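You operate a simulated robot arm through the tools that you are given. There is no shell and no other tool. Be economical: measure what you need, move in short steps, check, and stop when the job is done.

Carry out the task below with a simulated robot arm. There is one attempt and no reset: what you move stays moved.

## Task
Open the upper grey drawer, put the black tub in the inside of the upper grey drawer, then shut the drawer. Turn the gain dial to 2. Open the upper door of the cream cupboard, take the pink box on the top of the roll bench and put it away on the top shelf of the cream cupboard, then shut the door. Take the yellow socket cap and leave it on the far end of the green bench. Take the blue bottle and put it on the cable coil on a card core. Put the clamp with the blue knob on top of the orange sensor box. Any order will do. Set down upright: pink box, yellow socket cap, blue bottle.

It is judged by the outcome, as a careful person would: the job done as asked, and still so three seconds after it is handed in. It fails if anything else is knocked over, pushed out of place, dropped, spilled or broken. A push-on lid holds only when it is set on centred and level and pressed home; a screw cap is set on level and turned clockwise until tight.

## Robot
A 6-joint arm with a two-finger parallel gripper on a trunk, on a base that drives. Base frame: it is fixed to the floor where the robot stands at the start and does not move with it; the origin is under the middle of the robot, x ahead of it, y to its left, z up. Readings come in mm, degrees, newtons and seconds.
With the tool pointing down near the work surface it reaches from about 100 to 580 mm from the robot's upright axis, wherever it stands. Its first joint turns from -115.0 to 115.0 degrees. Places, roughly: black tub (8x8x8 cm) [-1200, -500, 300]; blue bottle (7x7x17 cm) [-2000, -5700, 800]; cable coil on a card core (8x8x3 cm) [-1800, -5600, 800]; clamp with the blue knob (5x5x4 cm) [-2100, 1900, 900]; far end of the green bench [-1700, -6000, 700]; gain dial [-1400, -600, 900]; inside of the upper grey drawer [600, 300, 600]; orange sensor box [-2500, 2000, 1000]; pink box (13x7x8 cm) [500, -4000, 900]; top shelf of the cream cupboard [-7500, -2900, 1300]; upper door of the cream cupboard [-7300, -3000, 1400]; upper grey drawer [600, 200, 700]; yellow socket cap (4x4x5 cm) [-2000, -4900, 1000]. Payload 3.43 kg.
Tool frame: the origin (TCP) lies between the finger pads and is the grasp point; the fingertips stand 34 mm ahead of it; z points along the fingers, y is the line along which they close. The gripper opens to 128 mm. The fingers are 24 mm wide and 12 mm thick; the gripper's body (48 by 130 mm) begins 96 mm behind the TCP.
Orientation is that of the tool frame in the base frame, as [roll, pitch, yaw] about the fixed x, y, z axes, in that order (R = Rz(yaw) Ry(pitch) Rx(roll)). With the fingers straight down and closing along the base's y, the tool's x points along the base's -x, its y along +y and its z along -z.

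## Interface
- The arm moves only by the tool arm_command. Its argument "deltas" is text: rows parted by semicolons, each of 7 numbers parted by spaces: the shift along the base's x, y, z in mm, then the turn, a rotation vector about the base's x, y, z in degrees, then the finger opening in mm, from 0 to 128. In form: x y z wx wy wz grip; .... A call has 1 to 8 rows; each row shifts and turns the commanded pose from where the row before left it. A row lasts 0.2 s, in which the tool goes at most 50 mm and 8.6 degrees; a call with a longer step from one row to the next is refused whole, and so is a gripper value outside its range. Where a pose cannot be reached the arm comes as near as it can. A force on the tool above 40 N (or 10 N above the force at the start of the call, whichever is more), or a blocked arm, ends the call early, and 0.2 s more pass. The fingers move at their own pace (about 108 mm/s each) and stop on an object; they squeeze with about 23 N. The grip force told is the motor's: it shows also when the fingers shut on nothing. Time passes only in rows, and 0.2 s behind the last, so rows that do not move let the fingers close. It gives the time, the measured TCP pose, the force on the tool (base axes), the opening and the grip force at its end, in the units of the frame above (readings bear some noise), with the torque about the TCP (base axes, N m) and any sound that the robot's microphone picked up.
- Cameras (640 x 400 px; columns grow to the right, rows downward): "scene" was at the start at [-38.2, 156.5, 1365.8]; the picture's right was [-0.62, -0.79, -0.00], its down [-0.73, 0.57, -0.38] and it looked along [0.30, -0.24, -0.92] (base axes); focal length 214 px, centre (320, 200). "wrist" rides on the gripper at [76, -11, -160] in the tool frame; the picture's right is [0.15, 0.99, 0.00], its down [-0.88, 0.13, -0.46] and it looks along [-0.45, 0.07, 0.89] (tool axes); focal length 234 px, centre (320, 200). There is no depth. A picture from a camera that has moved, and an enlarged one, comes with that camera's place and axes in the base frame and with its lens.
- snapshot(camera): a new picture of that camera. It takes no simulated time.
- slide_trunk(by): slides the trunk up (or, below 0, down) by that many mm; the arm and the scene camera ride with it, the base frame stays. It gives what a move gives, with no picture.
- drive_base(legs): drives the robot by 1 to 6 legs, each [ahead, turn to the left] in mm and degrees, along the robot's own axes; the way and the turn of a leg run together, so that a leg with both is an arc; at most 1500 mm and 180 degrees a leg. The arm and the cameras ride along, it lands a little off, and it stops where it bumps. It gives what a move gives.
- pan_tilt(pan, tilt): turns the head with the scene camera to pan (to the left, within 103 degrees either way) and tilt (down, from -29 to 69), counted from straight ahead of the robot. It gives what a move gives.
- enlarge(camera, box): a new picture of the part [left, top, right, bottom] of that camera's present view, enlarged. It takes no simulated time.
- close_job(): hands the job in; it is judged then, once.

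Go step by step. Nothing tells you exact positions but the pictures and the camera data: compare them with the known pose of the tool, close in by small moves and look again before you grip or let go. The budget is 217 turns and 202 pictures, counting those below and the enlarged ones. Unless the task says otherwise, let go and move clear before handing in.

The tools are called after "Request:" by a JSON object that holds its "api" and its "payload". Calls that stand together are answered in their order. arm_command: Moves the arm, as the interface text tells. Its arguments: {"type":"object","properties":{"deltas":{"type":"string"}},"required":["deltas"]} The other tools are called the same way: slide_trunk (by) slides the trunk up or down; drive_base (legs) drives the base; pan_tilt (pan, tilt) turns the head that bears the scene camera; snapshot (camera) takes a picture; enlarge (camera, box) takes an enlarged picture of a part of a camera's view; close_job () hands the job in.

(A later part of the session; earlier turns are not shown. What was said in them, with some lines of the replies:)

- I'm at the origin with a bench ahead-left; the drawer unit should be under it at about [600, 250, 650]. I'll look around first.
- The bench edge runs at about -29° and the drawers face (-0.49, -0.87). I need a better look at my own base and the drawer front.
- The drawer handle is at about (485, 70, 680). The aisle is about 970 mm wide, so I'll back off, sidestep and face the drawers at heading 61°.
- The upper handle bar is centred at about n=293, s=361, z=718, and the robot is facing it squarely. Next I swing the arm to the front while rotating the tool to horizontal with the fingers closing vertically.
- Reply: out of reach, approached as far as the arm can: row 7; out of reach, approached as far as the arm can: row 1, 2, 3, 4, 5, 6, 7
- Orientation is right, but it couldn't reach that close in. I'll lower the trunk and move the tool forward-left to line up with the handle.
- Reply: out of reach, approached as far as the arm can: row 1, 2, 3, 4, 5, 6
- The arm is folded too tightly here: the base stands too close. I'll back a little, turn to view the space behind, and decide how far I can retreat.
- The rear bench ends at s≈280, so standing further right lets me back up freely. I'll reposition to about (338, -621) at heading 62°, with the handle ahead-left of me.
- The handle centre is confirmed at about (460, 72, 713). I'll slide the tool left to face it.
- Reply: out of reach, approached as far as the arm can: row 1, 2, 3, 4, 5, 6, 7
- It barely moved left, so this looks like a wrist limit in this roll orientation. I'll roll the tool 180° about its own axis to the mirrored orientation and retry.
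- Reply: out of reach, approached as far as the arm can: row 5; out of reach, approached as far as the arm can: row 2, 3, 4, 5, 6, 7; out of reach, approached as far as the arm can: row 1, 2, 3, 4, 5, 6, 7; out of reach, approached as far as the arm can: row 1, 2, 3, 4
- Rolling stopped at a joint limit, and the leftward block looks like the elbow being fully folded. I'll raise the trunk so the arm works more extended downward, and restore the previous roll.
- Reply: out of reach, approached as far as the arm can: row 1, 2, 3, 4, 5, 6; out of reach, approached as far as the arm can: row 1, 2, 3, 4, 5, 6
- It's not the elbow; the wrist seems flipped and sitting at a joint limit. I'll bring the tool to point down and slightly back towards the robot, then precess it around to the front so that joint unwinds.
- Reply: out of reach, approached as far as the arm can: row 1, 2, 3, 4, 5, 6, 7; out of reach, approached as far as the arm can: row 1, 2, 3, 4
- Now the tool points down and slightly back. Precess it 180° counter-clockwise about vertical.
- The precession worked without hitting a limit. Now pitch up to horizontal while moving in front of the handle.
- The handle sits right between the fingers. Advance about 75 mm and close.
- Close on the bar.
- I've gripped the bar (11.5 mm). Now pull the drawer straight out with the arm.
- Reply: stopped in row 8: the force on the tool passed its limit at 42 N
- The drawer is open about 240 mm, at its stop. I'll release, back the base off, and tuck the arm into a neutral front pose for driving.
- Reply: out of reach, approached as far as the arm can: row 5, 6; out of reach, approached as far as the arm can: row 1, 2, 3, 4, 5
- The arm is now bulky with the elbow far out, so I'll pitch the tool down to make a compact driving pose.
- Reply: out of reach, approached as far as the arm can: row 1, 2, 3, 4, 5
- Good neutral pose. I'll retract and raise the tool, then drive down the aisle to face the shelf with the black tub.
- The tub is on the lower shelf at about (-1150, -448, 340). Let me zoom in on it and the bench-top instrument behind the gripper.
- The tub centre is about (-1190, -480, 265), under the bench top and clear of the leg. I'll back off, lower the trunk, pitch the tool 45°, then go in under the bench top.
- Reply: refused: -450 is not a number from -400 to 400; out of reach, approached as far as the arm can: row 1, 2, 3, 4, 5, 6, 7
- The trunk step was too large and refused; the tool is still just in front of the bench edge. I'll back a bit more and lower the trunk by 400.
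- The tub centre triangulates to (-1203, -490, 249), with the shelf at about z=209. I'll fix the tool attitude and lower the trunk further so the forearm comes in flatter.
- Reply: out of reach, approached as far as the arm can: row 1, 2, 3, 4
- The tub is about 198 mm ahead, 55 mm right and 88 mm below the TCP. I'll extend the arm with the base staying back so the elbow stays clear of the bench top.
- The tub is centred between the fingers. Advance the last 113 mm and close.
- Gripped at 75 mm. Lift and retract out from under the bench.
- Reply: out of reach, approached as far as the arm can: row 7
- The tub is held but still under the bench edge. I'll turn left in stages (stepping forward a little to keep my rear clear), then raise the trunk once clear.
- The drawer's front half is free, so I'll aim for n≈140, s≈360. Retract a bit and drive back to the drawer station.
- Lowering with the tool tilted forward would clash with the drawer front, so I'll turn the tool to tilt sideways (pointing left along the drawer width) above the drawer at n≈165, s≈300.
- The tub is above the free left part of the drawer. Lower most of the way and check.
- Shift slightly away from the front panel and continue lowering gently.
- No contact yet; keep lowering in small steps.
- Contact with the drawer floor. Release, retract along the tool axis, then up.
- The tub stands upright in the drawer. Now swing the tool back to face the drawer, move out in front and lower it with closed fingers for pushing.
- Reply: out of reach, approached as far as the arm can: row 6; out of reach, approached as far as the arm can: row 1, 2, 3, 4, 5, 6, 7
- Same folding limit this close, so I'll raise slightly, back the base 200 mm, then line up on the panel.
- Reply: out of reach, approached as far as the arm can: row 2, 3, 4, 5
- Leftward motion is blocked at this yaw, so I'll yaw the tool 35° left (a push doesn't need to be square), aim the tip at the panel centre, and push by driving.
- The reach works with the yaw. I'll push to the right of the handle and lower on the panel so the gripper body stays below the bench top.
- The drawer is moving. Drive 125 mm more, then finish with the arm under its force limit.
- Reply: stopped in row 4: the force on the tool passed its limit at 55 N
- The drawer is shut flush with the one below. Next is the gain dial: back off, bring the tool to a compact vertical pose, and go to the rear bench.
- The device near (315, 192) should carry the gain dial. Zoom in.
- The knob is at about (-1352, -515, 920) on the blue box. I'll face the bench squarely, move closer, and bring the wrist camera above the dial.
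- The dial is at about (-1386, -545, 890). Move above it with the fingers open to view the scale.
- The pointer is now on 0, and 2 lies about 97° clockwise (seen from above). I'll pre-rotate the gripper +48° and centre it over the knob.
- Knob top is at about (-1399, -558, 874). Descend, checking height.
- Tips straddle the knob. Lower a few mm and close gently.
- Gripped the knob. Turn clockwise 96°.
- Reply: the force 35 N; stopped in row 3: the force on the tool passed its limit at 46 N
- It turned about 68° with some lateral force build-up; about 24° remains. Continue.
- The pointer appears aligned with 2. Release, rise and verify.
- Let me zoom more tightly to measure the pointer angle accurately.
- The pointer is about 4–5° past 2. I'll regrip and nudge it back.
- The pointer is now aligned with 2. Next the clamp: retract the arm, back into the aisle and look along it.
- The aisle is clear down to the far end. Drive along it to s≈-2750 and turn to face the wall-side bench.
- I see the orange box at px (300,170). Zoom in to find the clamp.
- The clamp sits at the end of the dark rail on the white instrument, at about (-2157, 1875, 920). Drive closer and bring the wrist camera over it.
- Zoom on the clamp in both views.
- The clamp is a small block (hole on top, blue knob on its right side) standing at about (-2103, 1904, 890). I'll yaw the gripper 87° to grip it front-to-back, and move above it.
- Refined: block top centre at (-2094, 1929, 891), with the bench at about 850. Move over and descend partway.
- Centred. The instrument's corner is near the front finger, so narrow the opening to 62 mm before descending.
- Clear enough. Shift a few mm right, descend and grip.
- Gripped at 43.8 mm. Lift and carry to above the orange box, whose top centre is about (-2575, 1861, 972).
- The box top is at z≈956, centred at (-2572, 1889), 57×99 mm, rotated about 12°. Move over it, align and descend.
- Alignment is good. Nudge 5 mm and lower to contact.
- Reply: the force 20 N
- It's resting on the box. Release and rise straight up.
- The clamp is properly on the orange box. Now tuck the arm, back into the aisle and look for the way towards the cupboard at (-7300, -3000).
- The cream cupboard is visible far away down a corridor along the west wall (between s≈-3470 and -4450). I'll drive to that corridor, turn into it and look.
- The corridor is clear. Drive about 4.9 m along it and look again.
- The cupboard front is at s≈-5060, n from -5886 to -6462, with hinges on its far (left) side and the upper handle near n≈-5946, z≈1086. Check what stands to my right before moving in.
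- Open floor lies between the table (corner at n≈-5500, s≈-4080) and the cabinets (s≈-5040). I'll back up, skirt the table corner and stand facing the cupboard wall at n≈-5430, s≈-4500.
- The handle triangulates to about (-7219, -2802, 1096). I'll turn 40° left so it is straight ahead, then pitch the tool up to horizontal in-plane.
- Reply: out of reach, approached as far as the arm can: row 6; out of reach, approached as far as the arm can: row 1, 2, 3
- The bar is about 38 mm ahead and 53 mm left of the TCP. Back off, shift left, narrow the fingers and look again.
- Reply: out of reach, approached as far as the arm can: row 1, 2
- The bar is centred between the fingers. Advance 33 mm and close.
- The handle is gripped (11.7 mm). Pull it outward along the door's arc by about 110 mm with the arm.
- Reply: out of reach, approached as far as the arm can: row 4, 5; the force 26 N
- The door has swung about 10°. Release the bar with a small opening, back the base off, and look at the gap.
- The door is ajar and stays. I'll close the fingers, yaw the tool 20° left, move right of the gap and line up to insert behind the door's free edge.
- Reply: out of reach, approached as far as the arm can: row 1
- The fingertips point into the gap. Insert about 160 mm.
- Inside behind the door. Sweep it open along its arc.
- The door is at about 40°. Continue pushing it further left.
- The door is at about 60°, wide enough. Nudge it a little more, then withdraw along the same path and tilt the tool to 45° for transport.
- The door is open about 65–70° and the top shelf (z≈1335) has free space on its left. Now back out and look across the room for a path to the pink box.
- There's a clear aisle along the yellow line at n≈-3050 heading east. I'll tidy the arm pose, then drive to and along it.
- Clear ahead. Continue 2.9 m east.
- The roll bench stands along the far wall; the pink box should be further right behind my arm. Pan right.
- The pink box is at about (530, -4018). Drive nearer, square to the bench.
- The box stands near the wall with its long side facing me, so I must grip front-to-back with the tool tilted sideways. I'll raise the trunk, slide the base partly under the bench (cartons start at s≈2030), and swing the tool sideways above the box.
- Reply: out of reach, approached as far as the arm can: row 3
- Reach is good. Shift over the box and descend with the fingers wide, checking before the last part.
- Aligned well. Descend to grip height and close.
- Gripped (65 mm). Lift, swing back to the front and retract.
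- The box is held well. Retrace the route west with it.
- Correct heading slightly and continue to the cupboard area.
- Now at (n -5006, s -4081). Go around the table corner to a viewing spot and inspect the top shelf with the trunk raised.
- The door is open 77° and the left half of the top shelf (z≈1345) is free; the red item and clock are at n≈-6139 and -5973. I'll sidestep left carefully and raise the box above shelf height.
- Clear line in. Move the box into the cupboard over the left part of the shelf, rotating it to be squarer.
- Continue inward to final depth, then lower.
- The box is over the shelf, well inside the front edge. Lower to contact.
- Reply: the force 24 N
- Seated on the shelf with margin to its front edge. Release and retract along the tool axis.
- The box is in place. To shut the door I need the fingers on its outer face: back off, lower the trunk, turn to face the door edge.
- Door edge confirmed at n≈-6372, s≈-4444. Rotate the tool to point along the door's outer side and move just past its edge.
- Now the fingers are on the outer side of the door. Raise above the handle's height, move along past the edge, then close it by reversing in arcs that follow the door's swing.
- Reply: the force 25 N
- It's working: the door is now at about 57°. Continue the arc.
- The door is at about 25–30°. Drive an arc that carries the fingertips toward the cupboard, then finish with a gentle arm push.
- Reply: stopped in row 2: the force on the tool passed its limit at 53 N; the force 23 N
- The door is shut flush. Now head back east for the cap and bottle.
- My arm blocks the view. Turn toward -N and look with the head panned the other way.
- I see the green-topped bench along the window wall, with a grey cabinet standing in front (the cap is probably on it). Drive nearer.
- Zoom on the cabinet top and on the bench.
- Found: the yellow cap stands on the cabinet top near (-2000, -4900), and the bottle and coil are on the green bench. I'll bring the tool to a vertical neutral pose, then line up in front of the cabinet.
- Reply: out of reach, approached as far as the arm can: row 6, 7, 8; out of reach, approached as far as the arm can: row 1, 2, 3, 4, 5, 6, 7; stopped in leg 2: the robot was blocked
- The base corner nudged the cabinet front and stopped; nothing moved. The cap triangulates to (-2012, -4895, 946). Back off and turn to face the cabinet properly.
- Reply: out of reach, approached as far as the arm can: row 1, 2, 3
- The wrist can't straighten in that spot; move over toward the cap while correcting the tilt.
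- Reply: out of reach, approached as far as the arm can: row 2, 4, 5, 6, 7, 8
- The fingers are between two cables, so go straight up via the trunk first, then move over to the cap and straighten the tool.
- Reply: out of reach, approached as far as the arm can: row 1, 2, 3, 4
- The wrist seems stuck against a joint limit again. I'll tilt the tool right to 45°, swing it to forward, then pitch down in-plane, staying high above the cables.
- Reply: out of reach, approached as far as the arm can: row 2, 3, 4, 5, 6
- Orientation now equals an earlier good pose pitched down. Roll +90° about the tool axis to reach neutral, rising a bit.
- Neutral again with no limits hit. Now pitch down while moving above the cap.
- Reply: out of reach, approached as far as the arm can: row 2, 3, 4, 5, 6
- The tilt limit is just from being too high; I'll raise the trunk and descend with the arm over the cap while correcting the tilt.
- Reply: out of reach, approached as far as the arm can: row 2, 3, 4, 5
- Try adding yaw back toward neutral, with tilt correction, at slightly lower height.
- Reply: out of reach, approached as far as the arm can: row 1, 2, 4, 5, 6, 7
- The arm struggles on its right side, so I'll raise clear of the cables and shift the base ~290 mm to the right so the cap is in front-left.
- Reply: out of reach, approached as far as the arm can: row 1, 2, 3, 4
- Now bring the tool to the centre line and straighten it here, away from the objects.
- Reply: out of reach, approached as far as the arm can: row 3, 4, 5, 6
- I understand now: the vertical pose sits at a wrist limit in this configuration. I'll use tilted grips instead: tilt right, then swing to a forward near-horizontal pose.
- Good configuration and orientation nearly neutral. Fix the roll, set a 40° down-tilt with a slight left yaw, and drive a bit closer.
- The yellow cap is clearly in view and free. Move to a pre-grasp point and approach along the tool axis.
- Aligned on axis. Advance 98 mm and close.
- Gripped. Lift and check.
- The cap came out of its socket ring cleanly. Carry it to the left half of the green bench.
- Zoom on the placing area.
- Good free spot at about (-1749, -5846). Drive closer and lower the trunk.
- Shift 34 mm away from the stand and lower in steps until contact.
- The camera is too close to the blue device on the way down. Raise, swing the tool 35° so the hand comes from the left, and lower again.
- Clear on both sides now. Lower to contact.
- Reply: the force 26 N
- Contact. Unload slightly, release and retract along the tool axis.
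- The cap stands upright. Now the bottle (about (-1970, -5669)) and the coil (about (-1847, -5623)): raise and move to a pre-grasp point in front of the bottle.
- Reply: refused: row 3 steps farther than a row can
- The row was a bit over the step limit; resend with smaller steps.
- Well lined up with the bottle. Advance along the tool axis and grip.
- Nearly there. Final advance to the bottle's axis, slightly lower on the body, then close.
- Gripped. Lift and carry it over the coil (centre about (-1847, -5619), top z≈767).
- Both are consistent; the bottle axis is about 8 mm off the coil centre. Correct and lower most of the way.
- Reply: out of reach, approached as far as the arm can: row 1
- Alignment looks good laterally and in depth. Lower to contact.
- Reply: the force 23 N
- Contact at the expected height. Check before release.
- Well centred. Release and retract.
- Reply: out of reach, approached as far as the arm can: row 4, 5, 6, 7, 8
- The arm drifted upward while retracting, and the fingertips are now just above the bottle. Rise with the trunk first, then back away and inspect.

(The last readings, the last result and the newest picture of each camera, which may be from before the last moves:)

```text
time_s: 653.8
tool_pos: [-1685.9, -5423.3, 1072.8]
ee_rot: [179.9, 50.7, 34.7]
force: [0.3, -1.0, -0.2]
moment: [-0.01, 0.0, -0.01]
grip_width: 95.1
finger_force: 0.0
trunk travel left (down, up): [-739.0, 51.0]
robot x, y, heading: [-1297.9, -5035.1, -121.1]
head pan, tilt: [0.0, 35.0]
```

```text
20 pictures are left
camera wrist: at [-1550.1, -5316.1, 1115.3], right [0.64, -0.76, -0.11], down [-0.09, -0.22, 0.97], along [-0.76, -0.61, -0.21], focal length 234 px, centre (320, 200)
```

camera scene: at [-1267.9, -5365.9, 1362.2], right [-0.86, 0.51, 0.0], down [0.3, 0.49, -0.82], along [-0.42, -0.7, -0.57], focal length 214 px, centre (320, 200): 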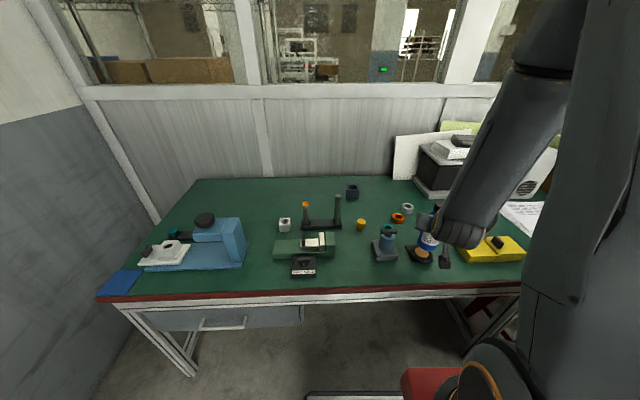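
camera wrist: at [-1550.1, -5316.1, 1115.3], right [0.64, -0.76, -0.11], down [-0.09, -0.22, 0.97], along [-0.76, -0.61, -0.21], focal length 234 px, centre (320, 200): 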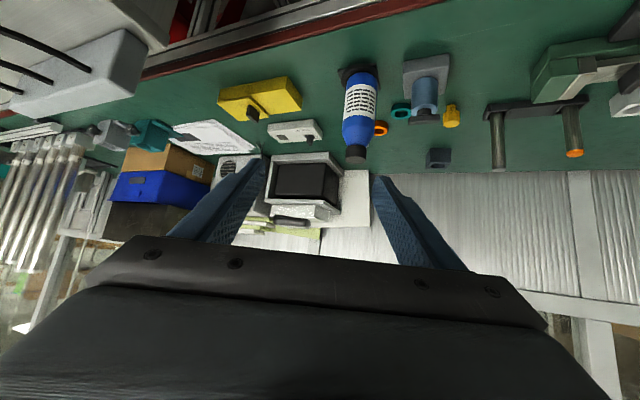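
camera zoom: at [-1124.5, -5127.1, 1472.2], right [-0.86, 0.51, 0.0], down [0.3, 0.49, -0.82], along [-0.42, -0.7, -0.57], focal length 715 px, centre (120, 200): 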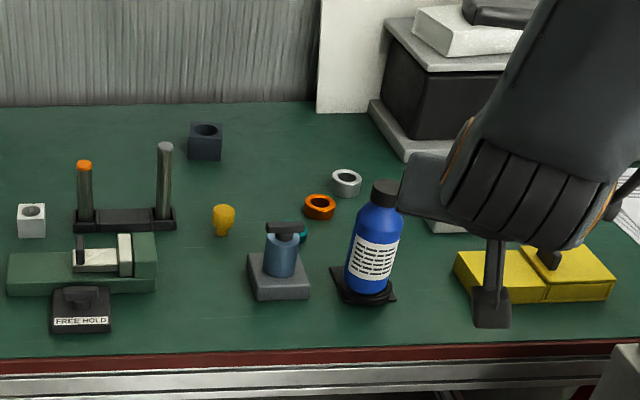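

The bottle stands on the coil; check closely whether it is truly upright.

Request:
{"api": "enlarge", "payload": {"camera": "scene", "box": [365, 185, 425, 240]}}

Request:
{"api": "enlarge", "payload": {"camera": "wrist", "box": [310, 50, 410, 170]}}

```text
7.27 times, centred on (395, 212) of scene
camera zoom: at [-1124.5, -5127.1, 1472.2], right [-0.86, 0.51, 0.0], down [0.3, 0.49, -0.82], along [-0.42, -0.7, -0.57], focal length 1560 px, centre (-226, 109)
```

zoom: 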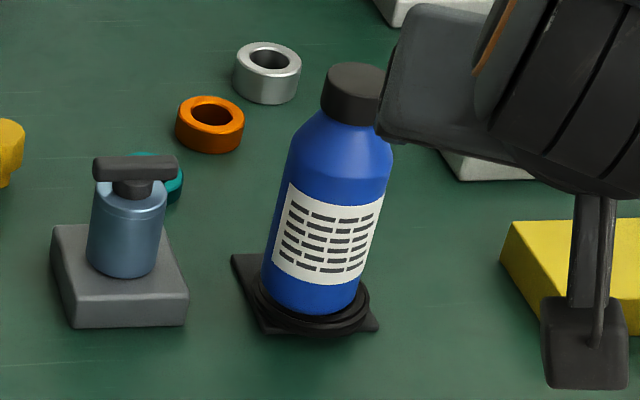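

```text
3.33 times, centred on (360, 110) of wrist
camera zoom: at [-1550.1, -5316.1, 1115.3], right [0.64, -0.76, -0.11], down [-0.09, -0.22, 0.97], along [-0.76, -0.61, -0.21], focal length 781 px, centre (187, 500)
```

zoom: 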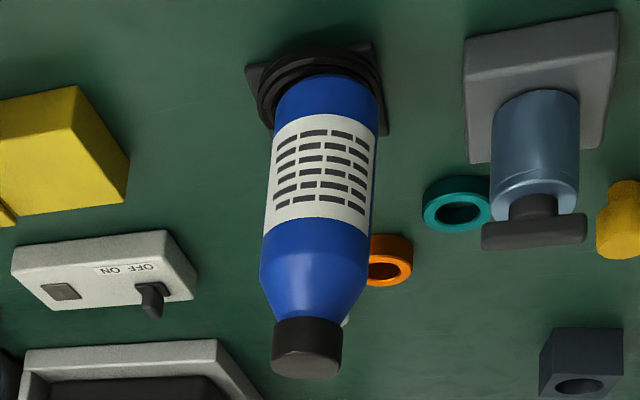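

The bottle is upright and centred on the coil, the cap is upright on the green bench, and the arm is clear of everything, so I'm handing in.

Request:
{"api": "close_job", "payload": {}}

```text
The job is handed in.
```

I finished all six jobs and handed the work in. Each was last seen done when I left it:

- **Black tub:** it stands upright in the upper grey drawer, and the drawer is shut flush.
- **Gain dial:** the pointer is on 2. It was about 5° past after the first turn, so I gripped it again and turned it back.
- **Pink box:** it is upright on the top shelf of the cream cupboard, in the free space on the left, and the door is shut.
- **Yellow socket cap:** I took it out of its ring and stood it upright on the green bench. I took "far end" to mean the left half, so it is about 160 mm from the point you gave.
- **Blue bottle:** it stands upright and centred on the cable coil.
- **Clamp with the blue knob:** it is on top of the orange sensor box.

While lining up for the cap, a corner of the robot's base bumped the front of the grey cabinet and stopped. Nothing on the cabinet appeared to move.
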